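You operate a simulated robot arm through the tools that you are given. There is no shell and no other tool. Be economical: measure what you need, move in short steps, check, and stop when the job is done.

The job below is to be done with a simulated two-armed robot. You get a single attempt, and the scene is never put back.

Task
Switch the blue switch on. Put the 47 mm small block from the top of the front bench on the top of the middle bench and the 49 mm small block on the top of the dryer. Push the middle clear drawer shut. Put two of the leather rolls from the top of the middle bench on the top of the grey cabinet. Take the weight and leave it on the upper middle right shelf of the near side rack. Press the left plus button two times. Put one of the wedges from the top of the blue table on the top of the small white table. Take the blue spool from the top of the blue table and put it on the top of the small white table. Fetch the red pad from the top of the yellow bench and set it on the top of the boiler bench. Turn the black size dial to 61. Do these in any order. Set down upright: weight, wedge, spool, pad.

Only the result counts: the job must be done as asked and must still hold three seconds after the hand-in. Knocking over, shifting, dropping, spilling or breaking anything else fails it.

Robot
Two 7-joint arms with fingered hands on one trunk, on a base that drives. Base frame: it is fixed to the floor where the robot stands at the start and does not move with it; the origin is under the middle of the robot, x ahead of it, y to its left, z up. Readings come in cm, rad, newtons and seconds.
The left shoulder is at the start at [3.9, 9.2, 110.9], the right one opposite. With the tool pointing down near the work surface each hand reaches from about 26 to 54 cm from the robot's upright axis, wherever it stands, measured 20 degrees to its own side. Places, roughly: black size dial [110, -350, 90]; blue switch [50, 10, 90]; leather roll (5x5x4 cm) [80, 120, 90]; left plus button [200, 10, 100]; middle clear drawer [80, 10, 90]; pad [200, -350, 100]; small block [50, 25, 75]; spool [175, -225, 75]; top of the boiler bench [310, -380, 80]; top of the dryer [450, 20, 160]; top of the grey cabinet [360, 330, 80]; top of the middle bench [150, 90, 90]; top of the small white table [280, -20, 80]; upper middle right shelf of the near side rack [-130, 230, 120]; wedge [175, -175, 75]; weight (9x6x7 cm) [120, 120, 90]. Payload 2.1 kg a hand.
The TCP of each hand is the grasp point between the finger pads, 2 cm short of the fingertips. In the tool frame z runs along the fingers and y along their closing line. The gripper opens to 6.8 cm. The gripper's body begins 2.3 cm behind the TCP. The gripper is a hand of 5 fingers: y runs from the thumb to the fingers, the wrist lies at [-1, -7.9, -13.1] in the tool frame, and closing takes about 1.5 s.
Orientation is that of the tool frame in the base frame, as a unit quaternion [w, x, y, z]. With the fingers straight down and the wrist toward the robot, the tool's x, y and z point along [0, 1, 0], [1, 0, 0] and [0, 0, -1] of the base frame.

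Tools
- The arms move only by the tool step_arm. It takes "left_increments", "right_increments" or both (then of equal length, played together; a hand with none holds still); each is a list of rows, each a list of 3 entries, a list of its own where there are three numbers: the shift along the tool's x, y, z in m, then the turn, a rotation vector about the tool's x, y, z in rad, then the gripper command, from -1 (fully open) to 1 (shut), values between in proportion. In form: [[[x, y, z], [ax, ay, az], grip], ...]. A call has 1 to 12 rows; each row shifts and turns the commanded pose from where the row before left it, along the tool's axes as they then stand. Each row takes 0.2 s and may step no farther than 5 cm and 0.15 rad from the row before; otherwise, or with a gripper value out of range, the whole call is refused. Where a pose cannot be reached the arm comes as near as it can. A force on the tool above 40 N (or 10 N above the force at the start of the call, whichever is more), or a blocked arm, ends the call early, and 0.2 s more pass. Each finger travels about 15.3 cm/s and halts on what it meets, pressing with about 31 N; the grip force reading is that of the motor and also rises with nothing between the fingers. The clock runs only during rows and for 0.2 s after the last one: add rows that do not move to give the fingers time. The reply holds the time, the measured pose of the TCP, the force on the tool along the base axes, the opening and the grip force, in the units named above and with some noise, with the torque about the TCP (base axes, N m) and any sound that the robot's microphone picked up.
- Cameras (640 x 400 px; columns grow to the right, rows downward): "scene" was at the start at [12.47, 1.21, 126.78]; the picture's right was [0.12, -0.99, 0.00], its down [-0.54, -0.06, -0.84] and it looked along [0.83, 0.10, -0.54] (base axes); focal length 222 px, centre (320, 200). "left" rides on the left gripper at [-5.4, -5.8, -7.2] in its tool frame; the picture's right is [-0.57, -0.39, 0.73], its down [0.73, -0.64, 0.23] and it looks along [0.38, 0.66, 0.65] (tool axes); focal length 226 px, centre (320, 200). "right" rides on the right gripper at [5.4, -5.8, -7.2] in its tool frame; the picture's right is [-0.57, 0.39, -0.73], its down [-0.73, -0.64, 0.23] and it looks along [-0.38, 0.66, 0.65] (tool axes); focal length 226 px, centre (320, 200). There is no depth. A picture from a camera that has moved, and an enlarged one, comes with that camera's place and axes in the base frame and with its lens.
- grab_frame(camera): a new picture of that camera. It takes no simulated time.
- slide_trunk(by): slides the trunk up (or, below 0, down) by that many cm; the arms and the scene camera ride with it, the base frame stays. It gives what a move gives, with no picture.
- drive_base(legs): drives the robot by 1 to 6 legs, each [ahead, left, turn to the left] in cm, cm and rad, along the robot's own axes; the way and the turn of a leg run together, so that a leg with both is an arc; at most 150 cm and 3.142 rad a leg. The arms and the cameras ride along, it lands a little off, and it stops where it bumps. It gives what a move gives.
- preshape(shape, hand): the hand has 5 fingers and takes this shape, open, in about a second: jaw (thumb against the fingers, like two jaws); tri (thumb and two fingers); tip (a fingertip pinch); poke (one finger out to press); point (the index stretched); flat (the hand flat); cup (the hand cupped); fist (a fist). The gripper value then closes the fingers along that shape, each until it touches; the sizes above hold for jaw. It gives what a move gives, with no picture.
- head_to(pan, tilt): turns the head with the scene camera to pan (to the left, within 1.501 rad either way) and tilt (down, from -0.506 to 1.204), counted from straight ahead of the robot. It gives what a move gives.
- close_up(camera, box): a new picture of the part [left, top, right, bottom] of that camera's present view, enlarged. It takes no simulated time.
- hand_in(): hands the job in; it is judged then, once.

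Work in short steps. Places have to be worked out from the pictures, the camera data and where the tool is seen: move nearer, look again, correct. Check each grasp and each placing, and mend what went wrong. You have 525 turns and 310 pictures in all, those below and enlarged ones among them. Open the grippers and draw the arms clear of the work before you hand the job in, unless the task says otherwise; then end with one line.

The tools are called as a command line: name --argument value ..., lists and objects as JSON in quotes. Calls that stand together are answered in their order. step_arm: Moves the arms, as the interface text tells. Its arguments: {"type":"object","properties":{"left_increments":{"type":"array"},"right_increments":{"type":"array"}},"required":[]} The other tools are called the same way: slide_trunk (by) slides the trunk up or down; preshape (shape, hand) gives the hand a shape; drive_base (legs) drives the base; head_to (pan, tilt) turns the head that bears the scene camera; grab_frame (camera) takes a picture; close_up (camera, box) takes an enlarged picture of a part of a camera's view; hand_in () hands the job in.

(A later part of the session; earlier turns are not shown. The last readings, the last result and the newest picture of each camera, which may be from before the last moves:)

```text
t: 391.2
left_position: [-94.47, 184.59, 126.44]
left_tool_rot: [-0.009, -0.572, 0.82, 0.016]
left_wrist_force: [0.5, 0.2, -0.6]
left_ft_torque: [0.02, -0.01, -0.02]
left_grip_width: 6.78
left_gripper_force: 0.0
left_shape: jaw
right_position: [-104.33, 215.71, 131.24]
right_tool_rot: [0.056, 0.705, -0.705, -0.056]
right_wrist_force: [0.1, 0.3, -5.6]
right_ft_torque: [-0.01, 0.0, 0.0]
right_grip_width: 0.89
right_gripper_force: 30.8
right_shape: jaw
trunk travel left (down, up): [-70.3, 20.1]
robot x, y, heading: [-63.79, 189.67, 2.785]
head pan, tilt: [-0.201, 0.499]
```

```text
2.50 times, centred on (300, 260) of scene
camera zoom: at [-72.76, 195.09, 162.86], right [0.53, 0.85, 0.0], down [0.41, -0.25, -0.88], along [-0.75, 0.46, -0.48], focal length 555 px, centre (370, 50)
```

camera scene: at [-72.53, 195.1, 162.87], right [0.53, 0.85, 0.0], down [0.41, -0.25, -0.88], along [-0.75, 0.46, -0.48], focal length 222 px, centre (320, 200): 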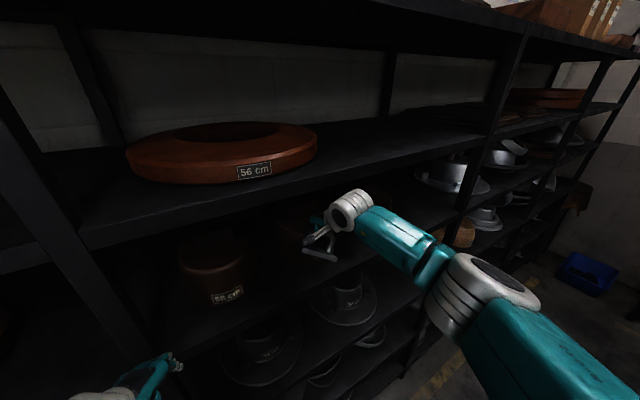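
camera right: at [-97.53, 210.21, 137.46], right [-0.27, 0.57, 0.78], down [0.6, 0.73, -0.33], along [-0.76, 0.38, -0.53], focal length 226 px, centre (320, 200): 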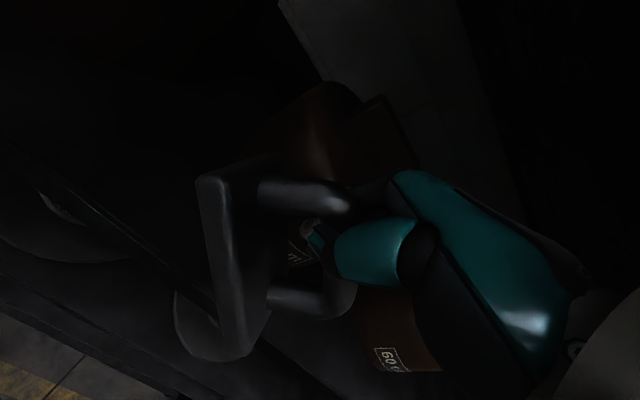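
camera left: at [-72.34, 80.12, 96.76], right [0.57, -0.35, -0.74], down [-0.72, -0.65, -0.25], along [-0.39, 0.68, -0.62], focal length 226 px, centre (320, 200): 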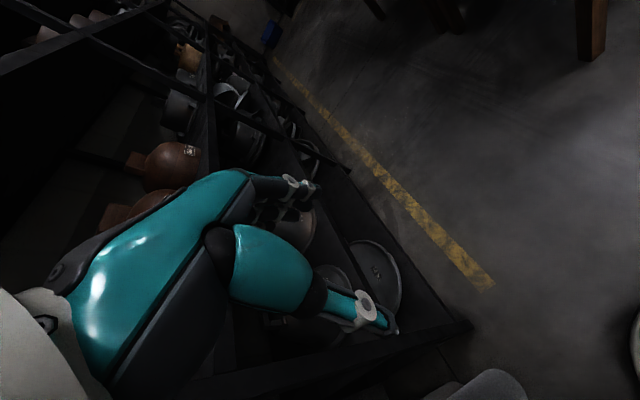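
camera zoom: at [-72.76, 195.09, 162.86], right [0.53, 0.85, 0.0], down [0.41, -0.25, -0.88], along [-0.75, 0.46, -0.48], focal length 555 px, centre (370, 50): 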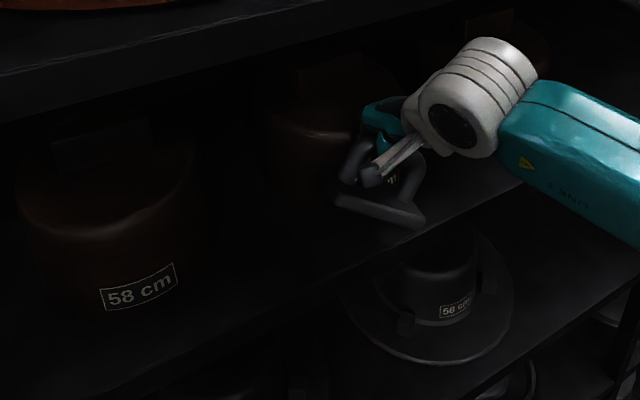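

The blocks' fronts reach x≈−110; the free space is right of the 60 cm block (y≈245–270). I withdraw, check the 56 cm block, and move along +y.

step_arm --right_increments '[[[0, -0.04, -0.0065], [0, 0, 0], 1], [[0, -0.04, -0.0065], [0, 0, 0], 1], [[0, -0.04, -0.0065], [0, 0, 0], 1], [[0, -0.04, -0.0065], [0, 0, 0], 1], [[0, -0.03, -0.005], [0, 0, 0], 1]]'

grab_frame --camera "scene"

drive_base --legs '[[13.3, -35.6, 0]]'

grab_frame --camera "scene"

grab_frame --camera "right"

```text
t: 392.4
left_position: [-94.32, 184.5, 126.63]
left_tool_rot: [-0.01, -0.571, 0.821, 0.015]
left_wrist_force: [-0.4, 0.1, 0.6]
left_ft_torque: [0.01, 0.01, 0.03]
left_grip_width: 6.8
left_gripper_force: 0.0
left_shape: jaw
right_position: [-84.91, 215.88, 131.37]
right_tool_rot: [-0.057, -0.705, 0.705, 0.055]
right_wrist_force: [-0.5, -0.9, -6.4]
right_ft_torque: [0.02, -0.01, -0.03]
right_grip_width: 0.88
right_gripper_force: 31.3
right_shape: jaw
trunk travel left (down, up): [-70.3, 20.1]
robot x, y, heading: [-63.6, 189.93, 2.79]
head pan, tilt: [-0.201, 0.499]
```

```text
149 pictures are left
camera scene: at [-72.54, 195.12, 162.87], right [0.53, 0.85, 0.0], down [0.41, -0.25, -0.88], along [-0.75, 0.46, -0.48], focal length 222 px, centre (320, 200)
```

scene: 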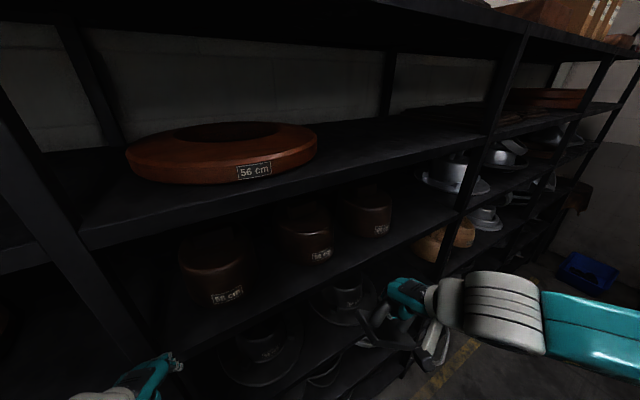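

```text
t: 394.8
left_position: [-94.87, 222.53, 126.49]
left_tool_rot: [-0.009, -0.575, 0.818, 0.014]
left_wrist_force: [0.7, -0.5, -0.5]
left_ft_torque: [-0.03, 0.01, -0.02]
left_grip_width: 6.8
left_gripper_force: 0.0
left_shape: jaw
right_position: [-85.69, 253.9, 131.45]
right_tool_rot: [0.056, 0.706, -0.704, -0.055]
right_wrist_force: [0.4, -0.3, -5.9]
right_ft_torque: [0.01, -0.02, 0.01]
right_grip_width: 0.89
right_gripper_force: 30.7
right_shape: jaw
trunk travel left (down, up): [-70.3, 20.1]
robot x, y, heading: [-64.15, 227.67, 2.792]
head pan, tilt: [-0.201, 0.499]
```

```text
148 pictures are left
camera scene: at [-73.03, 233.22, 162.86], right [0.52, 0.85, 0.0], down [0.41, -0.25, -0.88], along [-0.75, 0.46, -0.48], focal length 222 px, centre (320, 200)
```

scene: 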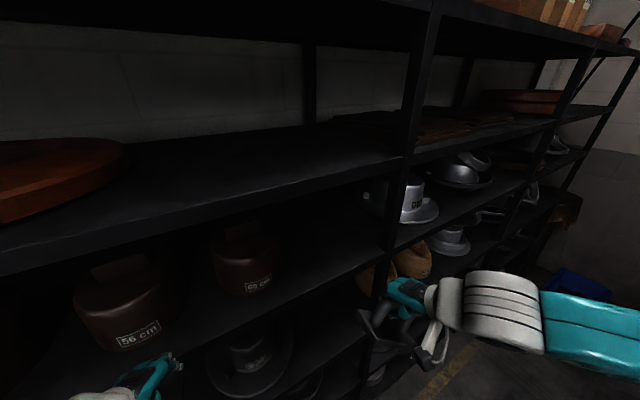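

```text
147 pictures are left
camera right: at [-78.72, 248.57, 137.62], right [-0.27, 0.57, 0.78], down [0.59, 0.74, -0.33], along [-0.76, 0.37, -0.53], focal length 226 px, centre (320, 200)
```

right: 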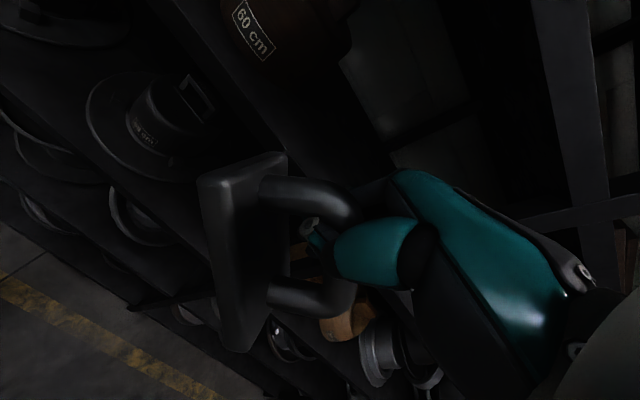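

The other blocks did not move visibly. The free gap is y≈244–270. I zoom to judge the plate's attitude in the hand.

close_up --camera "right" --box '[170, 130, 390, 370]'

close_up --camera "scene" --box '[330, 250, 490, 370]'

```text
1.67 times, centred on (280, 250) of right
camera zoom: at [-78.72, 248.57, 137.62], right [-0.27, 0.57, 0.78], down [0.59, 0.74, -0.33], along [-0.76, 0.37, -0.53], focal length 377 px, centre (387, 117)
```

zoom: 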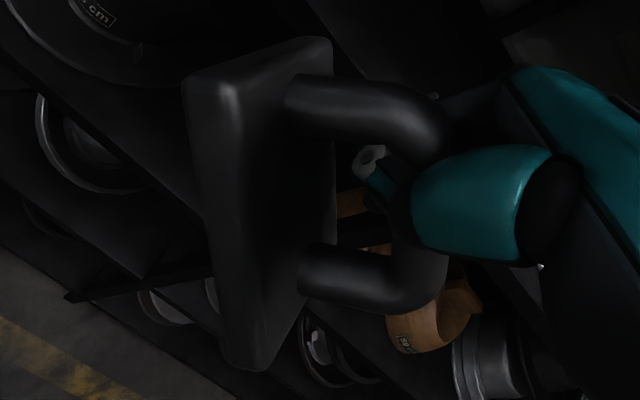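

```text
3.33 times, centred on (410, 310) of scene
camera zoom: at [-73.03, 233.22, 162.86], right [0.52, 0.85, 0.0], down [0.41, -0.25, -0.88], along [-0.75, 0.46, -0.48], focal length 740 px, centre (20, -167)
```

zoom: 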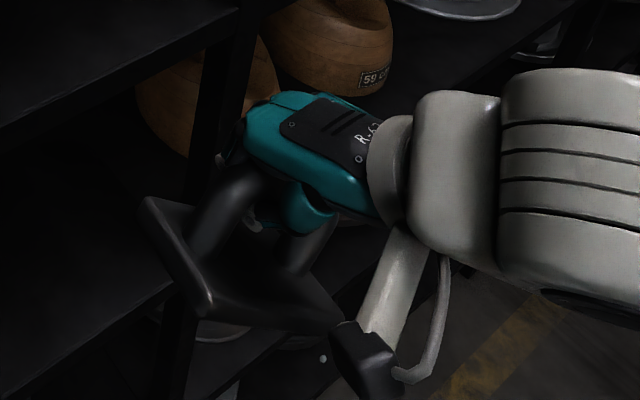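

I pitch 0.1 rad more (keeps the wrist outside the shelf above), shift to y≈256 and insert to x≈−109.

step_arm --right_increments '[[[-0.02, 0, 0], [-0.1, 0, 0], 1], [[0, 0.045, 0.0115], [0, 0, 0], 1], [[0, 0.045, 0.0115], [0, 0, 0], 1], [[0, 0.045, 0.0115], [0, 0, 0], 1], [[0, 0.045, 0.0115], [0, 0, 0], 1], [[0, 0.045, 0.0115], [0, 0, 0], 1], [[0, 0, 0], [0, 0, 0], 1]]'

grab_frame --camera "right"

close_up --camera "scene" --box '[240, 150, 440, 300]'

```text
t: 396.4
left_position: [-94.72, 222.44, 126.51]
left_tool_rot: [-0.011, -0.573, 0.819, 0.015]
left_wrist_force: [-0.5, -0.2, -0.2]
left_ft_torque: [0.02, 0.02, -0.02]
left_grip_width: 6.78
left_gripper_force: 0.1
left_shape: jaw
right_position: [-108.78, 255.98, 131.53]
right_tool_rot: [0.092, 0.703, -0.699, -0.092]
right_wrist_force: [-0.4, 0.1, -6.1]
right_ft_torque: [0.04, -0.04, -0.01]
right_grip_width: 0.9
right_gripper_force: 30.6
right_shape: jaw
trunk travel left (down, up): [-70.3, 20.1]
robot x, y, heading: [-64.38, 227.65, 2.795]
head pan, tilt: [-0.201, 0.499]
```

```text
144 pictures are left
camera right: at [-101.38, 250.66, 137.15], right [-0.19, 0.57, 0.8], down [0.56, 0.74, -0.39], along [-0.81, 0.37, -0.45], focal length 226 px, centre (320, 200)
```

right: 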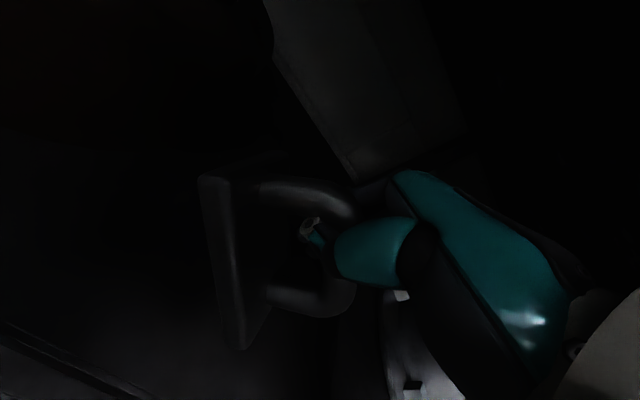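

```text
2.67 times, centred on (340, 225) of scene
camera zoom: at [-72.98, 233.19, 162.87], right [0.52, 0.85, 0.0], down [0.41, -0.25, -0.88], along [-0.75, 0.46, -0.48], focal length 592 px, centre (267, 133)
```

zoom: 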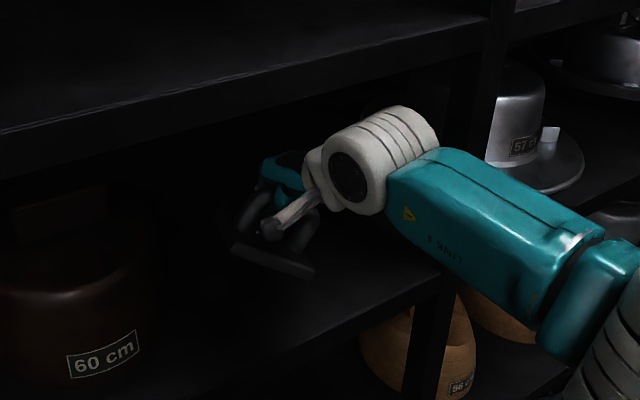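

Inserted without contact. Lower in 5 mm steps.

step_arm --right_increments '[[[0, -0.0012, 0.0048], [0, 0, 0], 1], [[0, -0.0012, 0.0048], [0, 0, 0], 1], [[0, -0.0012, 0.0048], [0, 0, 0], 1], [[0, -0.0012, 0.0048], [0, 0, 0], 1]]'

close_up --camera "scene" --box '[290, 190, 390, 270]'

```text
t: 397.4
left_position: [-94.82, 222.45, 126.51]
left_tool_rot: [-0.009, -0.574, 0.819, 0.014]
left_wrist_force: [0.0, -0.5, 0.1]
left_ft_torque: [0.01, -0.01, -0.03]
left_grip_width: 6.8
left_gripper_force: 0.0
left_shape: jaw
right_position: [-109.01, 255.74, 129.67]
right_tool_rot: [0.091, 0.703, -0.7, -0.09]
right_wrist_force: [0.1, 0.2, -5.8]
right_ft_torque: [-0.01, -0.01, -0.02]
right_grip_width: 0.9
right_gripper_force: 30.5
right_shape: jaw
trunk travel left (down, up): [-70.3, 20.1]
robot x, y, heading: [-63.95, 227.87, 2.794]
head pan, tilt: [-0.201, 0.499]
```

```text
5.00 times, centred on (340, 230) of scene
camera zoom: at [-73.09, 233.14, 162.86], right [0.52, 0.85, 0.0], down [0.41, -0.25, -0.88], along [-0.75, 0.46, -0.48], focal length 1109 px, centre (220, 50)
```

zoom: 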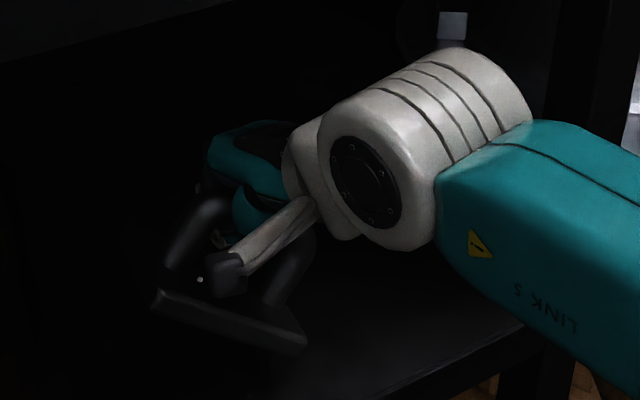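

Continue lowering until contact.

step_arm --right_increments '[[[0, -0.0012, 0.0048], [0, 0, 0], 1], [[0, -0.0012, 0.0048], [0, 0, 0], 1], [[0, -0.0008, 0.003], [0, 0, 0], 1], [[0, -0.0008, 0.003], [0, 0, 0], 1], [[0, -0.0008, 0.003], [0, 0, 0], 1]]'

close_up --camera "scene" --box '[290, 190, 390, 270]'

```text
t: 398.6
left_position: [-94.77, 222.44, 126.59]
left_tool_rot: [-0.01, -0.574, 0.818, 0.015]
left_wrist_force: [0.3, -0.6, -0.3]
left_ft_torque: [-0.02, -0.01, -0.03]
left_grip_width: 6.79
left_gripper_force: 0.0
left_shape: jaw
right_position: [-108.96, 255.57, 127.72]
right_tool_rot: [0.093, 0.704, -0.698, -0.091]
right_wrist_force: [0.3, -0.8, -2.2]
right_ft_torque: [0.08, 0.04, 0.01]
right_grip_width: 0.9
right_gripper_force: 31.2
right_shape: jaw
trunk travel left (down, up): [-70.3, 20.1]
robot x, y, heading: [-64.09, 227.47, 2.795]
head pan, tilt: [-0.201, 0.499]
```

```text
5.00 times, centred on (340, 230) of scene
camera zoom: at [-73.01, 233.08, 162.87], right [0.52, 0.85, 0.0], down [0.41, -0.25, -0.88], along [-0.75, 0.46, -0.48], focal length 1109 px, centre (220, 50)
```

zoom: 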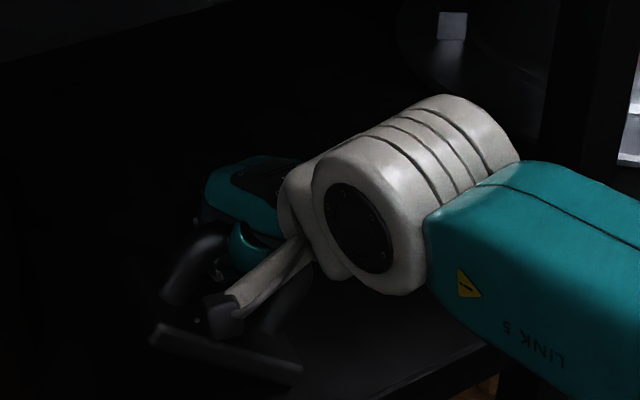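

Contact is starting (load falling). Keep lowering so the base levels itself.

step_arm --right_increments '[[[0, -0.0008, 0.003], [0, 0, 0], 1], [[0, -0.0008, 0.003], [0, 0, 0], 1], [[0, -0.0008, 0.003], [0, 0, 0], 1], [[0, -0.0008, 0.003], [0, 0, 0], 1]]'

close_up --camera "scene" --box '[290, 190, 390, 270]'

close_up --camera "right" --box '[170, 130, 390, 370]'

```text
t: 399.6
left_position: [-94.78, 222.43, 126.5]
left_tool_rot: [-0.009, -0.573, 0.819, 0.015]
left_wrist_force: [-0.1, -0.1, -0.3]
left_ft_torque: [0.03, 0.03, 0.0]
left_grip_width: 6.79
left_gripper_force: 0.0
left_shape: jaw
right_position: [-108.91, 255.75, 126.4]
right_tool_rot: [0.091, 0.703, -0.7, -0.09]
right_wrist_force: [-0.6, -3.6, 2.1]
right_ft_torque: [0.15, -0.06, -0.01]
right_grip_width: 0.87
right_gripper_force: 31.0
right_shape: jaw
trunk travel left (down, up): [-70.3, 20.1]
robot x, y, heading: [-63.88, 228.0, 2.791]
head pan, tilt: [-0.201, 0.499]
```

```text
5.00 times, centred on (340, 230) of scene
camera zoom: at [-73.03, 233.0, 162.87], right [0.52, 0.85, 0.0], down [0.41, -0.25, -0.88], along [-0.75, 0.46, -0.48], focal length 1109 px, centre (220, 50)
```

zoom: 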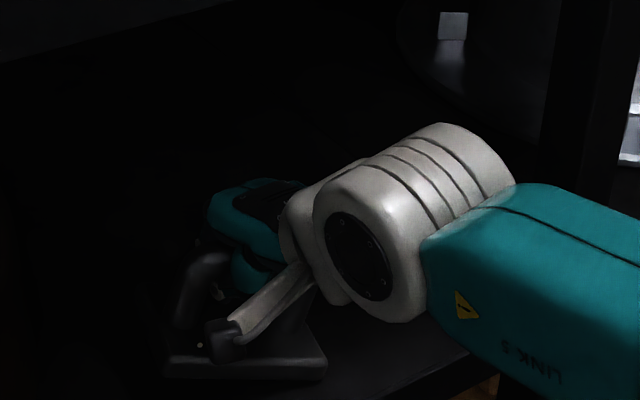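

```text
1.67 times, centred on (280, 250) of right
camera zoom: at [-101.37, 250.3, 131.92], right [-0.19, 0.57, 0.8], down [0.56, 0.74, -0.39], along [-0.81, 0.37, -0.46], focal length 377 px, centre (387, 117)
```

zoom: 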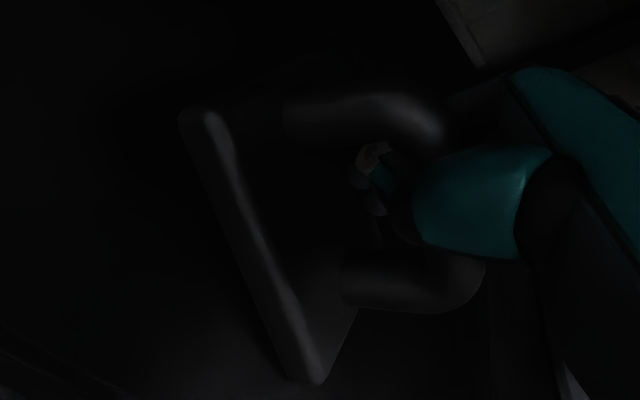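

It is levelling as planned. A little further.

step_arm --right_increments '[[[0, -0.0008, 0.003], [0, 0, 0], 1], [[0, -0.0008, 0.003], [0, 0, 0], 1]]'

close_up --camera "scene" --box '[290, 190, 390, 270]'

```text
t: 400.2
left_position: [-94.7, 222.33, 126.55]
left_tool_rot: [-0.01, -0.574, 0.819, 0.016]
left_wrist_force: [-0.5, 0.5, 0.3]
left_ft_torque: [-0.01, -0.01, -0.02]
left_grip_width: 6.78
left_gripper_force: 0.0
left_shape: jaw
right_position: [-108.79, 255.67, 125.89]
right_tool_rot: [0.091, 0.703, -0.699, -0.091]
right_wrist_force: [-1.0, -1.9, 0.7]
right_ft_torque: [0.12, -0.05, -0.05]
right_grip_width: 0.85
right_gripper_force: 31.1
right_shape: jaw
trunk travel left (down, up): [-70.3, 20.1]
robot x, y, heading: [-63.97, 227.89, 2.797]
head pan, tilt: [-0.201, 0.499]
```

```text
5.00 times, centred on (340, 230) of scene
camera zoom: at [-73.03, 233.03, 162.87], right [0.52, 0.85, 0.0], down [0.41, -0.25, -0.88], along [-0.75, 0.46, -0.48], focal length 1109 px, centre (220, 50)
```

zoom: 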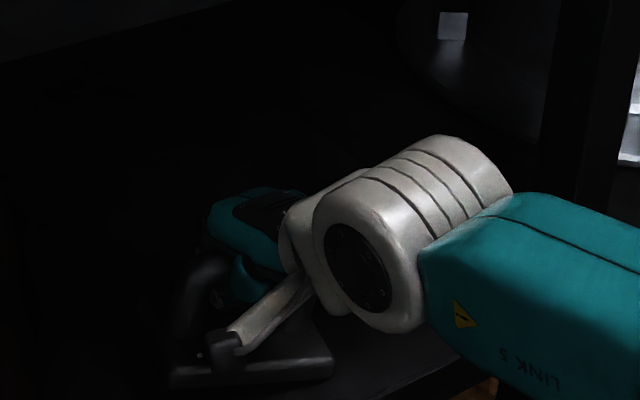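

The base is flat and the shelf carries it. Release gently, lift, and withdraw.

step_arm --right_increments '[[[0, 0, 0], [0, 0, 0], 0.7], [[0, 0, 0], [0, 0, 0], 0.4], [[0, 0, 0], [0, 0, 0], 0], [[0, 0, 0], [0, 0, 0], -0.3], [[0, 0, 0], [0, 0, 0], -0.3], [[0, 0, 0], [0, 0, 0], -0.3], [[0, 0.004, -0.014], [0, 0, 0], -0.3], [[0, 0.004, -0.014], [0, 0, 0], -0.3], [[0, 0.004, -0.014], [0, 0, 0], -0.3]]'

close_up --camera "scene" --box '[290, 190, 390, 270]'

close_up --camera "right" --box '[170, 130, 390, 370]'

```text
t: 402.2
left_position: [-94.73, 222.42, 126.42]
left_tool_rot: [-0.01, -0.574, 0.818, 0.016]
left_wrist_force: [-0.4, 0.9, 0.9]
left_ft_torque: [0.01, -0.03, -0.03]
left_grip_width: 6.8
left_gripper_force: 0.1
left_shape: jaw
right_position: [-108.91, 255.68, 130.31]
right_tool_rot: [0.092, 0.703, -0.699, -0.09]
right_wrist_force: [0.0, -0.9, 0.1]
right_ft_torque: [0.01, 0.03, 0.02]
right_grip_width: 4.39
right_gripper_force: 0.1
right_shape: jaw
trunk travel left (down, up): [-70.3, 20.1]
robot x, y, heading: [-64.22, 227.66, 2.792]
head pan, tilt: [-0.201, 0.499]
```

```text
5.00 times, centred on (340, 230) of scene
camera zoom: at [-73.01, 233.1, 162.87], right [0.52, 0.85, 0.0], down [0.41, -0.25, -0.88], along [-0.75, 0.46, -0.48], focal length 1109 px, centre (220, 50)
```

zoom: 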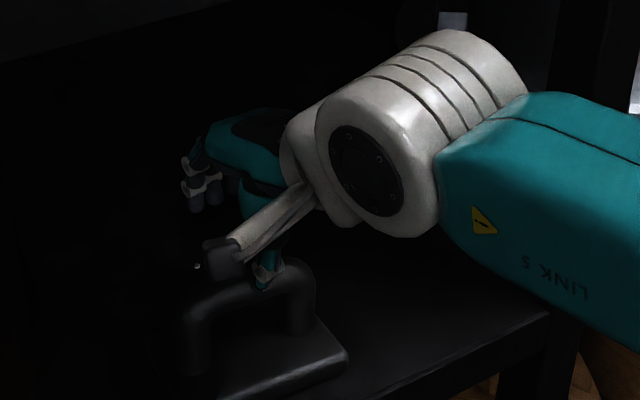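

```text
1.67 times, centred on (280, 250) of right
camera zoom: at [-101.48, 250.37, 135.81], right [-0.19, 0.57, 0.8], down [0.56, 0.74, -0.39], along [-0.81, 0.37, -0.46], focal length 377 px, centre (387, 117)
```

zoom: 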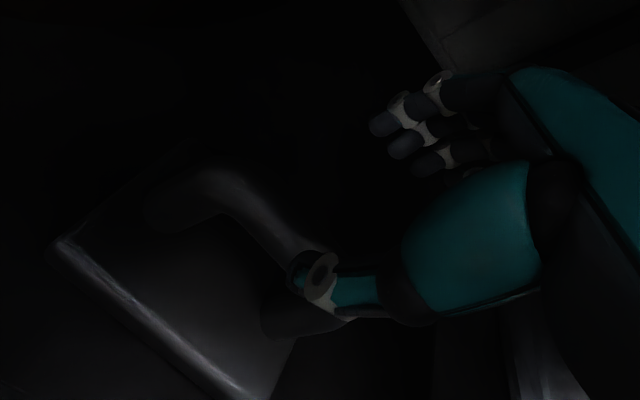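

The weight stands upright on the shelf. Lift 1 cm more and withdraw.

step_arm --right_increments '[[[0, 0.003, -0.012], [0, 0, 0], -0.3], [[0, -0.03, -0.0085], [0, 0, 0], -0.3], [[0, -0.045, -0.0115], [0, 0, 0], -0.3], [[0, -0.045, -0.0115], [0, 0, 0], -0.3], [[0, -0.045, -0.0115], [0, 0, 0], -0.3], [[0, -0.045, -0.0115], [0, 0, 0], -0.3], [[0, 0, 0], [0.125, 0, 0], -1], [[0, 0, 0], [0.125, 0, 0], -1]]'

close_up --camera "scene" --box '[270, 170, 430, 290]'

```text
t: 404.0
left_position: [-94.65, 222.34, 126.46]
left_tool_rot: [-0.01, -0.574, 0.819, 0.016]
left_wrist_force: [-0.2, 0.2, -0.3]
left_ft_torque: [-0.03, -0.04, -0.02]
left_grip_width: 6.8
left_gripper_force: 0.0
left_shape: jaw
right_position: [-87.13, 255.78, 131.35]
right_tool_rot: [0.003, 0.71, -0.704, -0.002]
right_wrist_force: [0.1, 0.4, 0.1]
right_ft_torque: [0.0, 0.0, 0.02]
right_grip_width: 6.8
right_gripper_force: 0.1
right_shape: jaw
trunk travel left (down, up): [-70.3, 20.1]
robot x, y, heading: [-64.36, 228.09, 2.794]
head pan, tilt: [-0.201, 0.499]
```

```text
3.33 times, centred on (350, 230) of scene
camera zoom: at [-72.99, 233.1, 162.87], right [0.52, 0.85, 0.0], down [0.41, -0.25, -0.88], along [-0.75, 0.46, -0.48], focal length 740 px, centre (220, 100)
```

zoom: 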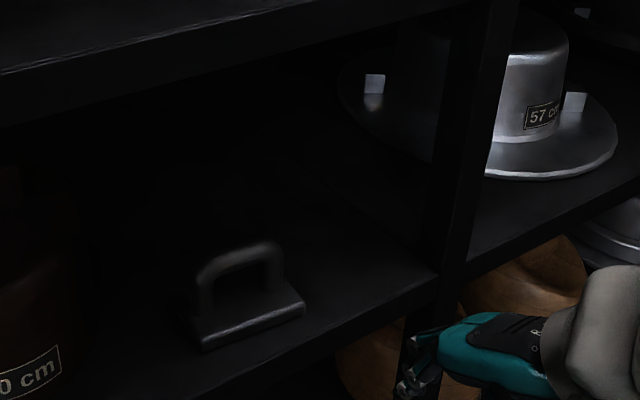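

The weight is properly placed. Now back out of the lane (turn to +y heading, reverse) to the aisle and on toward the blue table.

drive_base --legs '[[0, 0, -1.223], [-100, 0, 0], [0, -15, 0], [-150, 0, 0], [-45, 0, 0]]'

slide_trunk --by -15

drive_base --legs '[[0, -120, 0], [0, 0, -3.1]]'

head_to --pan 0.5 --tilt 0.3

grab_frame --camera "scene"

head_to --pan -0.3 --tilt 0.3

grab_frame --camera "scene"

```text
t: 422.7
left_position: [-75.84, -41.28, 126.49]
left_tool_rot: [0.001, 0.024, 1.0, 0.018]
left_wrist_force: [-0.5, -0.2, -0.3]
left_ft_torque: [-0.02, 0.0, -0.03]
left_grip_width: 6.82
left_gripper_force: 0.1
left_shape: jaw
right_position: [-41.75, -38.67, 131.41]
right_tool_rot: [-0.001, -0.152, 0.988, 0.005]
right_wrist_force: [0.5, -0.1, 0.1]
right_ft_torque: [-0.02, 0.02, 0.01]
right_grip_width: 6.81
right_gripper_force: 0.0
right_shape: jaw
trunk travel left (down, up): [-70.3, 20.1]
robot x, y, heading: [-61.52, -68.77, 1.52]
head pan, tilt: [-0.201, 0.499]
```

```text
t: 424.4
left_position: [-75.87, -41.13, 111.23]
left_tool_rot: [0.001, 0.025, 1.0, 0.012]
left_wrist_force: [0.1, -0.3, -0.6]
left_ft_torque: [-0.02, 0.0, 0.0]
left_grip_width: 6.8
left_gripper_force: 0.1
left_shape: jaw
right_position: [-41.71, -38.64, 116.44]
right_tool_rot: [-0.001, -0.152, 0.988, 0.005]
right_wrist_force: [-0.1, -0.5, 0.1]
right_ft_torque: [0.01, 0.0, 0.01]
right_grip_width: 6.8
right_gripper_force: 0.0
right_shape: jaw
trunk travel left (down, up): [-55.3, 35.1]
robot x, y, heading: [-62.03, -69.27, 1.526]
head pan, tilt: [-0.201, 0.499]
```

```text
t: 437.6
left_position: [74.52, -100.48, 111.29]
left_tool_rot: [0.013, 1.0, 0.027, -0.001]
left_wrist_force: [0.9, -0.8, 0.0]
left_ft_torque: [0.02, 0.0, 0.05]
left_grip_width: 6.79
left_gripper_force: 0.0
left_shape: jaw
right_position: [40.84, -106.54, 116.36]
right_tool_rot: [0.004, 0.979, 0.205, 0.001]
right_wrist_force: [0.5, 0.1, 0.2]
right_ft_torque: [-0.02, 0.04, 0.0]
right_grip_width: 6.79
right_gripper_force: 0.1
right_shape: jaw
trunk travel left (down, up): [-55.3, 35.1]
robot x, y, heading: [57.38, -74.31, -1.51]
head pan, tilt: [-0.201, 0.499]
```

```text
t: 438.6
left_position: [74.44, -100.37, 111.23]
left_tool_rot: [0.012, 1.0, 0.028, -0.001]
left_wrist_force: [-0.3, -0.2, 0.1]
left_ft_torque: [-0.01, -0.01, -0.02]
left_grip_width: 6.82
left_gripper_force: 0.1
left_shape: jaw
right_position: [40.87, -106.54, 116.41]
right_tool_rot: [0.004, 0.979, 0.205, 0.002]
right_wrist_force: [0.0, 0.3, 0.8]
right_ft_torque: [-0.02, -0.05, 0.02]
right_grip_width: 6.78
right_gripper_force: 0.2
right_shape: jaw
trunk travel left (down, up): [-55.3, 35.1]
robot x, y, heading: [57.77, -74.69, -1.513]
head pan, tilt: [0.499, 0.3]
```

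```text
134 pictures are left
camera scene: at [62.54, -83.76, 149.69], right [-0.85, -0.53, 0.0], down [-0.16, 0.25, -0.96], along [0.5, -0.81, -0.3], focal length 222 px, centre (320, 200)
```

scene: 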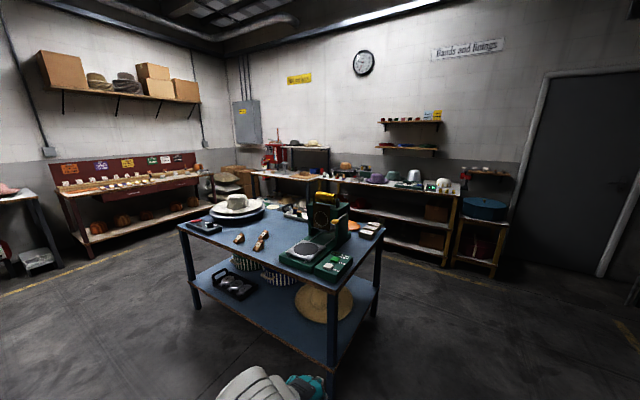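

```text
t: 439.8
left_position: [74.58, -100.44, 111.18]
left_tool_rot: [0.013, 1.0, 0.028, 0.0]
left_wrist_force: [-0.7, -0.1, -1.3]
left_ft_torque: [-0.02, -0.02, 0.01]
left_grip_width: 6.79
left_gripper_force: 0.1
left_shape: jaw
right_position: [40.82, -106.49, 116.41]
right_tool_rot: [0.003, 0.979, 0.204, 0.001]
right_wrist_force: [-0.5, 0.5, -0.5]
right_ft_torque: [-0.01, -0.06, 0.01]
right_grip_width: 6.78
right_gripper_force: 0.1
right_shape: jaw
trunk travel left (down, up): [-55.3, 35.1]
robot x, y, heading: [57.51, -74.55, -1.515]
head pan, tilt: [-0.3, 0.3]
```

```text
133 pictures are left
camera scene: at [55.38, -84.9, 149.69], right [-0.97, 0.24, 0.0], down [0.07, 0.29, -0.96], along [-0.23, -0.93, -0.3], focal length 222 px, centre (320, 200)
```

scene: 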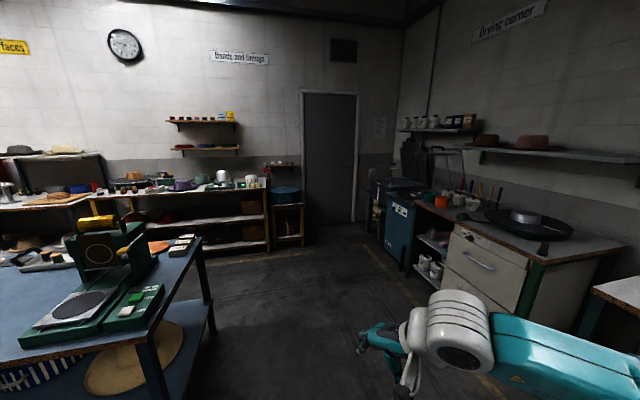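

The blue table spans about x 102–250, y −164…−242. I zoom on its items.

head_to --pan 0.5 --tilt 0.3

close_up --camera "scene" --box '[170, 180, 400, 300]'

close_up --camera "scene" --box '[250, 130, 480, 220]'

```text
t: 440.9
left_position: [74.47, -100.42, 111.26]
left_tool_rot: [0.012, 1.0, 0.028, 0.0]
left_wrist_force: [-0.7, 0.4, 0.2]
left_ft_torque: [-0.02, 0.03, -0.01]
left_grip_width: 6.8
left_gripper_force: 0.0
left_shape: jaw
right_position: [40.82, -106.51, 116.48]
right_tool_rot: [0.005, 0.979, 0.205, 0.001]
right_wrist_force: [-0.4, -0.4, -0.4]
right_ft_torque: [0.02, 0.01, 0.0]
right_grip_width: 6.79
right_gripper_force: 0.1
right_shape: jaw
trunk travel left (down, up): [-55.3, 35.1]
robot x, y, heading: [57.37, -73.81, -1.511]
head pan, tilt: [0.499, 0.3]
```

```text
2.78 times, centred on (285, 240) of scene
camera zoom: at [62.54, -83.76, 149.69], right [-0.85, -0.53, 0.0], down [-0.16, 0.25, -0.96], along [0.5, -0.81, -0.3], focal length 617 px, centre (417, 89)
```

zoom: 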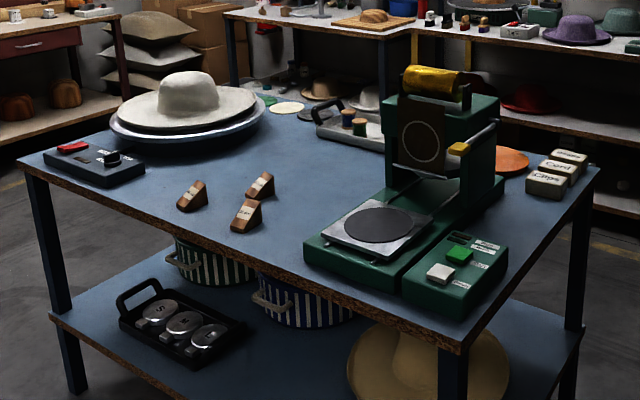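

```text
2.78 times, centred on (365, 175) of scene
camera zoom: at [62.54, -83.76, 149.69], right [-0.85, -0.53, 0.0], down [-0.16, 0.25, -0.96], along [0.5, -0.81, -0.3], focal length 617 px, centre (195, 270)
```

zoom: 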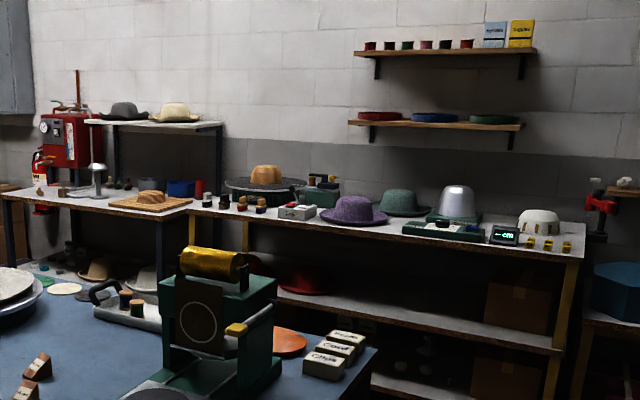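

Three wedges at about [167,−174.6], [175.7,−188], [187,−174.4]; spools appear in a handled tray farther back. I drive to face the wedges.

drive_base --legs '[[0, 0, -0.06], [0, 124, 0], [46, 0, 0]]'

head_to --pan 0.0 --tilt 0.6

grab_frame --camera "scene"

grab_frame --camera "right"

```text
t: 449.9
left_position: [196.63, -147.34, 111.09]
left_tool_rot: [0.012, 1.0, 0.009, 0.0]
left_wrist_force: [-0.1, 0.6, -0.6]
left_ft_torque: [0.0, 0.03, 0.02]
left_grip_width: 6.78
left_gripper_force: 0.0
left_shape: jaw
right_position: [162.7, -152.0, 116.36]
right_tool_rot: [0.004, 0.983, 0.185, 0.002]
right_wrist_force: [0.3, 0.4, -0.3]
right_ft_torque: [-0.01, 0.02, 0.03]
right_grip_width: 6.78
right_gripper_force: 0.2
right_shape: jaw
trunk travel left (down, up): [-55.3, 35.1]
robot x, y, heading: [180.61, -120.5, -1.547]
head pan, tilt: [0.499, 0.3]
```

```text
t: 450.9
left_position: [196.65, -147.37, 111.24]
left_tool_rot: [0.012, 1.0, 0.009, 0.0]
left_wrist_force: [0.1, -0.8, -0.5]
left_ft_torque: [-0.01, 0.02, 0.0]
left_grip_width: 6.77
left_gripper_force: 0.1
left_shape: jaw
right_position: [162.74, -151.95, 116.38]
right_tool_rot: [0.005, 0.983, 0.184, 0.002]
right_wrist_force: [-0.6, 0.1, -0.1]
right_ft_torque: [-0.02, -0.01, 0.02]
right_grip_width: 6.8
right_gripper_force: 0.1
right_shape: jaw
trunk travel left (down, up): [-55.3, 35.1]
robot x, y, heading: [180.62, -120.63, -1.547]
head pan, tilt: [0.0, 0.6]
```

```text
130 pictures are left
camera scene: at [180.84, -130.83, 146.95], right [-1.0, -0.02, 0.0], down [-0.01, 0.56, -0.83], along [0.02, -0.83, -0.56], focal length 222 px, centre (320, 200)
```

scene: 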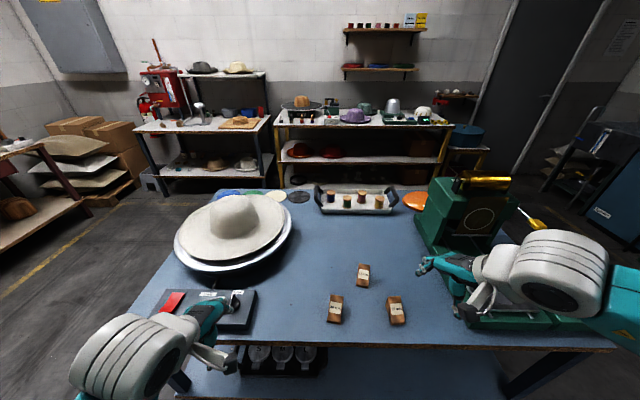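

```text
129 pictures are left
camera right: at [165.62, -144.45, 123.58], right [-0.39, -0.56, 0.73], down [-0.91, 0.33, -0.24], along [-0.11, -0.76, -0.64], focal length 226 px, centre (320, 200)
```

right: 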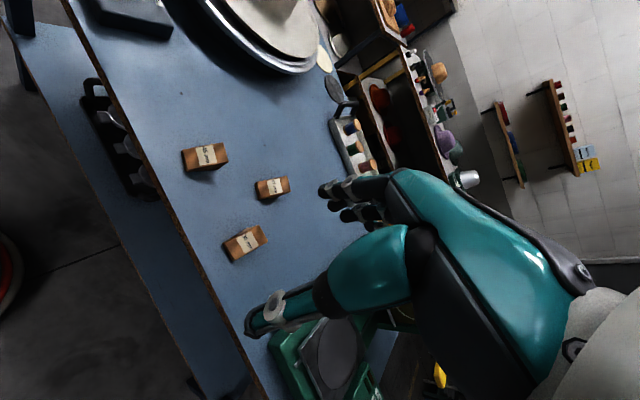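

I zoom on the spool tray and the wedges.

close_up --camera "scene" --box '[300, 170, 420, 220]'

close_up --camera "scene" --box '[310, 250, 430, 340]'

close_up --camera "right" --box '[160, 120, 320, 280]'

```text
5.33 times, centred on (360, 195) of scene
camera zoom: at [180.84, -130.83, 146.95], right [-1.0, -0.02, 0.0], down [-0.01, 0.56, -0.83], along [0.02, -0.83, -0.56], focal length 1183 px, centre (107, 227)
```

zoom: 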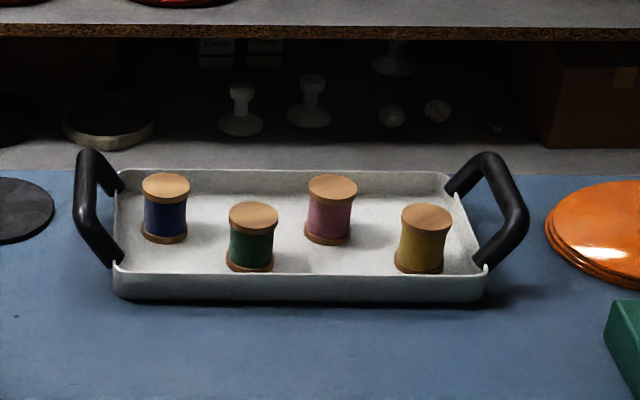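

```text
4.44 times, centred on (370, 295) of scene
camera zoom: at [180.84, -130.83, 146.95], right [-1.0, -0.02, 0.0], down [-0.01, 0.56, -0.83], along [0.02, -0.83, -0.56], focal length 986 px, centre (98, -222)
```

zoom: 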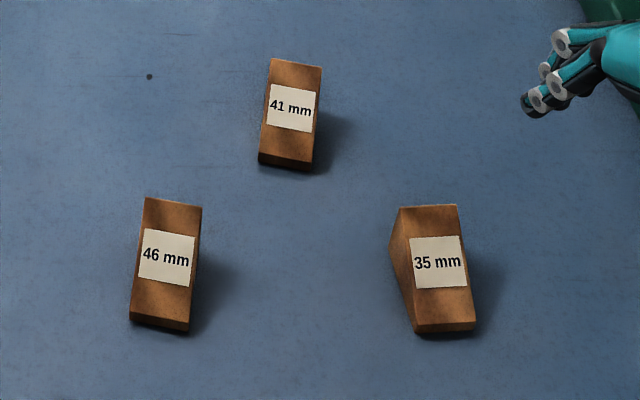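

```text
2.50 times, centred on (240, 200) of right
camera zoom: at [165.62, -144.45, 123.58], right [-0.39, -0.56, 0.73], down [-0.91, 0.33, -0.24], along [-0.11, -0.76, -0.64], focal length 565 px, centre (520, 200)
```

zoom: 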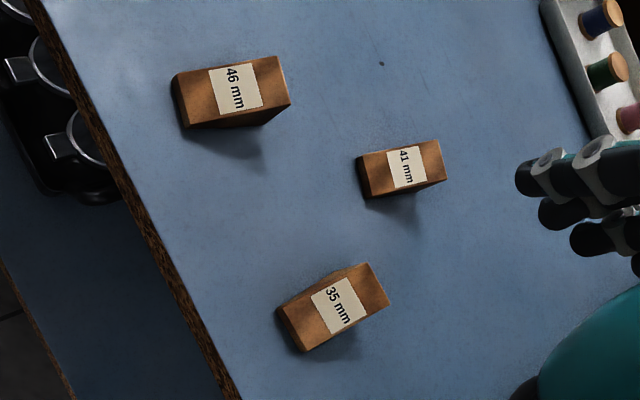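

The wedges are ~4 cm wide and ~7 cm long, so I must grip across x, with the hand yawed 90°. I test at height how far each hand can yaw.

step_arm --left_increments '[[[0, 0, 0], [0, 0, -0.15], -1], [[0, 0, 0], [0, 0, -0.15], -1], [[0, 0, 0], [0, 0, -0.15], -1], [[0, 0, 0], [0, 0, -0.15], -1], [[0, 0, 0], [0, 0, -0.15], -1], [[0, 0, 0], [0, 0, -0.15], -1], [[0, 0, 0], [0, 0, -0.15], -1], [[0, 0, 0], [0, 0, -0.15], -1], [[0, 0, 0], [0, 0, -0.15], -1], [[0, 0, 0], [0, 0, -0.15], -1], [[0, 0, 0], [0, 0, 0], -1]]' --right_increments '[[[0, 0, 0], [0, 0, 0.15], -1], [[0, 0, 0], [0, 0, 0.15], -1], [[0, 0, 0], [0, 0, 0.15], -1], [[0, 0, 0], [0, 0, 0.15], -1], [[0, 0, 0], [0, 0, 0.15], -1], [[0, 0, 0], [0, 0, 0.15], -1], [[0, 0, 0], [0, 0, 0.15], -1], [[0, 0, 0], [0, 0, 0.15], -1], [[0, 0, 0], [0, 0, 0.15], -1], [[0, 0, 0], [0, 0, 0.15], -1], [[0, 0, 0], [0, 0, 0], -1]]'

```text
t: 452.7
left_position: [200.92, -147.09, 111.49]
left_tool_rot: [0.062, 0.804, 0.587, 0.071]
left_wrist_force: [0.0, 0.3, -0.2]
left_ft_torque: [0.0, -0.02, 0.0]
left_grip_width: 6.78
left_gripper_force: 0.0
left_shape: jaw
right_position: [162.64, -151.97, 116.41]
right_tool_rot: [0.003, 0.911, -0.412, 0.004]
right_wrist_force: [0.6, 0.4, -0.2]
right_ft_torque: [0.01, 0.02, 0.0]
right_grip_width: 6.8
right_gripper_force: 0.0
right_shape: jaw
trunk travel left (down, up): [-55.3, 35.1]
robot x, y, heading: [180.69, -120.58, -1.552]
head pan, tilt: [0.0, 0.6]
stopped in row 9 (left hand): the arm was blocked; the commanded pose is now the measured one
```

The right hand yaws CW fine (49° so far). I bring the left back and turn the right on to ≈90°.

step_arm --left_increments '[[[0, 0, 0], [0, 0, 0.15], -1], [[0, 0, 0], [0, 0, 0.15], -1], [[0, 0, 0], [0, 0, 0.15], -1], [[0, 0, 0], [0, 0, 0.15], -1], [[0, 0, 0], [0, 0, 0.15], -1], [[0, 0, 0], [0, 0, 0.15], -1]]' --right_increments '[[[0, 0, 0], [0, 0, 0.15], -1], [[0, 0, 0], [0, 0, 0.15], -1], [[0, 0, 0], [0, 0, 0.15], -1], [[0, 0, 0], [0, 0, 0.15], -1], [[0, 0, 0], [0, 0, 0.1], -1], [[0, 0, 0], [0, 0, 0], -1]]'

grab_frame --camera "scene"

grab_frame --camera "right"

```text
t: 454.1
left_position: [201.07, -146.91, 111.34]
left_tool_rot: [0.022, 0.979, 0.174, 0.103]
left_wrist_force: [-0.4, -0.1, -0.3]
left_ft_torque: [0.01, -0.02, 0.02]
left_grip_width: 6.78
left_gripper_force: 0.2
left_shape: jaw
right_position: [162.65, -151.94, 116.5]
right_tool_rot: [0.002, 0.713, -0.701, 0.004]
right_wrist_force: [-0.8, -0.2, 0.3]
right_ft_torque: [0.03, -0.02, -0.01]
right_grip_width: 6.79
right_gripper_force: 0.2
right_shape: jaw
trunk travel left (down, up): [-55.3, 35.1]
robot x, y, heading: [180.75, -120.43, -1.55]
head pan, tilt: [0.0, 0.6]
```

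```text
125 pictures are left
camera scene: at [180.84, -130.83, 146.94], right [-1.0, -0.02, 0.0], down [-0.01, 0.56, -0.82], along [0.01, -0.82, -0.57], focal length 222 px, centre (320, 200)
```

scene: 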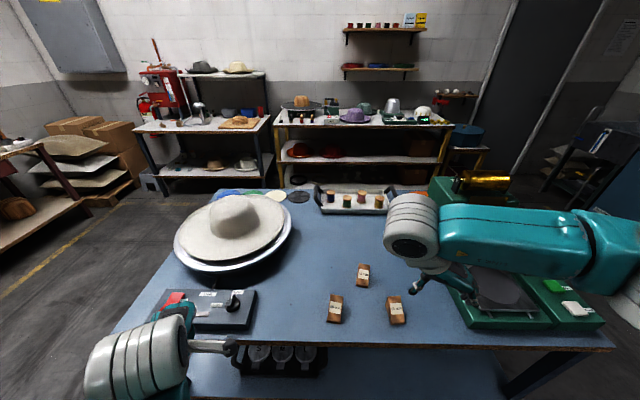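

```text
124 pictures are left
camera right: at [168.57, -157.16, 123.74], right [-0.4, 0.56, 0.72], down [0.63, 0.74, -0.23], along [-0.67, 0.36, -0.65], focal length 226 px, centre (320, 200)
```

right: 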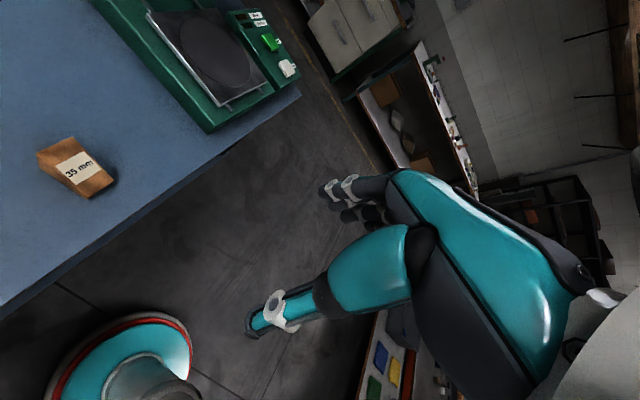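

Right hand can hold yaw 90° (fingers toward −x). I raise the left hand, fix heading, and move so the right hand is over the 46 mm wedge at ≈[177.2, −169], then lower the trunk.

step_arm --left_increments '[[[0, 0, -0.045], [0, 0, 0.15], -1], [[0, 0, -0.045], [0, 0, 0.15], -1], [[0, 0, -0.045], [0, 0, 0], -1], [[0, 0, -0.045], [0, 0, 0], -1], [[0, 0, -0.03], [0, 0, 0], -1]]'

drive_base --legs '[[6, 14.5, -0.02]]'

slide_trunk --by -24

step_arm --right_increments '[[[0.04, 0, 0], [0, 0, 0], -1], [[0.04, 0, 0], [0, 0, 0], -1], [[0.03, 0, 0], [0, 0, 0], -1], [[0, 0, 0], [0, 0, 0], -1]]'

grab_frame --camera "right"

grab_frame --camera "scene"

```text
t: 455.3
left_position: [198.78, -154.87, 123.15]
left_tool_rot: [0.01, 0.995, 0.031, 0.092]
left_wrist_force: [-0.7, -0.2, 0.0]
left_ft_torque: [0.04, -0.01, 0.03]
left_grip_width: 6.77
left_gripper_force: 0.1
left_shape: jaw
left hand out of reach, approached as far as the arm can: row 1, 2, 3, 4, 5
right_position: [162.67, -152.06, 116.38]
right_tool_rot: [0.0, 0.714, -0.7, 0.004]
right_wrist_force: [0.4, -0.3, 0.6]
right_ft_torque: [0.05, 0.03, -0.01]
right_grip_width: 6.78
right_gripper_force: 0.1
right_shape: jaw
trunk travel left (down, up): [-55.3, 35.1]
robot x, y, heading: [180.54, -120.42, -1.554]
head pan, tilt: [0.0, 0.6]
```

```text
t: 456.7
left_position: [212.81, -161.14, 123.05]
left_tool_rot: [0.011, 0.995, 0.018, 0.093]
left_wrist_force: [0.1, -0.3, 0.8]
left_ft_torque: [0.02, 0.01, 0.0]
left_grip_width: 6.79
left_gripper_force: 0.0
left_shape: jaw
right_position: [176.69, -157.53, 116.47]
right_tool_rot: [0.001, 0.708, -0.707, 0.003]
right_wrist_force: [0.3, -0.2, 0.0]
right_ft_torque: [0.01, -0.02, 0.0]
right_grip_width: 6.77
right_gripper_force: 0.1
right_shape: jaw
trunk travel left (down, up): [-55.3, 35.1]
robot x, y, heading: [195.31, -126.76, -1.578]
head pan, tilt: [0.0, 0.6]
```

```text
t: 459.2
left_position: [212.81, -162.15, 96.65]
left_tool_rot: [-0.023, 0.995, 0.016, 0.094]
left_wrist_force: [0.2, -0.4, 0.5]
left_ft_torque: [0.02, 0.01, 0.02]
left_grip_width: 6.8
left_gripper_force: 0.1
left_shape: jaw
right_position: [176.7, -157.52, 92.48]
right_tool_rot: [-0.001, -0.707, 0.707, -0.004]
right_wrist_force: [-0.4, 0.9, 0.8]
right_ft_torque: [0.03, -0.03, 0.03]
right_grip_width: 6.8
right_gripper_force: 0.1
right_shape: jaw
trunk travel left (down, up): [-31.3, 59.1]
robot x, y, heading: [195.35, -126.35, -1.573]
head pan, tilt: [0.0, 0.6]
```

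```text
t: 460.2
left_position: [212.68, -162.2, 96.58]
left_tool_rot: [-0.024, 0.995, 0.017, 0.093]
left_wrist_force: [0.6, -0.5, 0.0]
left_ft_torque: [0.0, 0.03, -0.02]
left_grip_width: 6.8
left_gripper_force: 0.1
left_shape: jaw
right_position: [176.67, -168.55, 92.49]
right_tool_rot: [0.002, 0.707, -0.707, 0.004]
right_wrist_force: [0.2, -1.1, 0.3]
right_ft_torque: [0.02, -0.01, -0.03]
right_grip_width: 6.8
right_gripper_force: 0.1
right_shape: jaw
trunk travel left (down, up): [-31.3, 59.1]
robot x, y, heading: [195.24, -126.72, -1.578]
head pan, tilt: [0.0, 0.6]
```

```text
123 pictures are left
camera right: at [182.45, -173.87, 99.8], right [-0.39, 0.57, 0.72], down [0.64, 0.73, -0.23], along [-0.66, 0.37, -0.65], focal length 226 px, centre (320, 200)
```

right: 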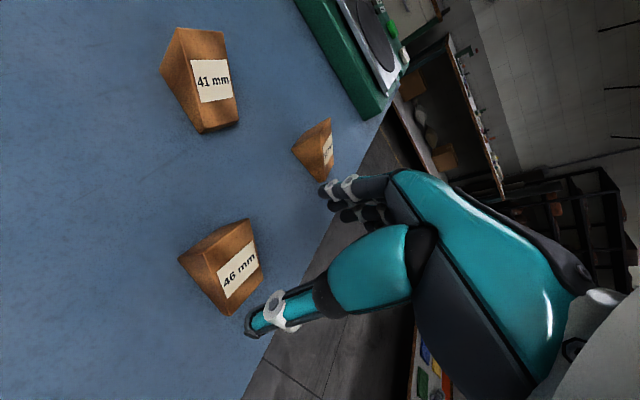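

```text
122 pictures are left
camera scene: at [195.24, -139.23, 122.82], right [-1.0, 0.0, 0.0], down [0.0, 0.57, -0.82], along [0.0, -0.82, -0.57], focal length 222 px, centre (320, 200)
```

scene: 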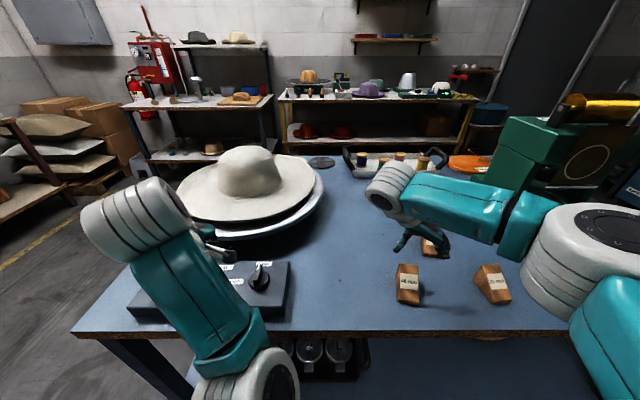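

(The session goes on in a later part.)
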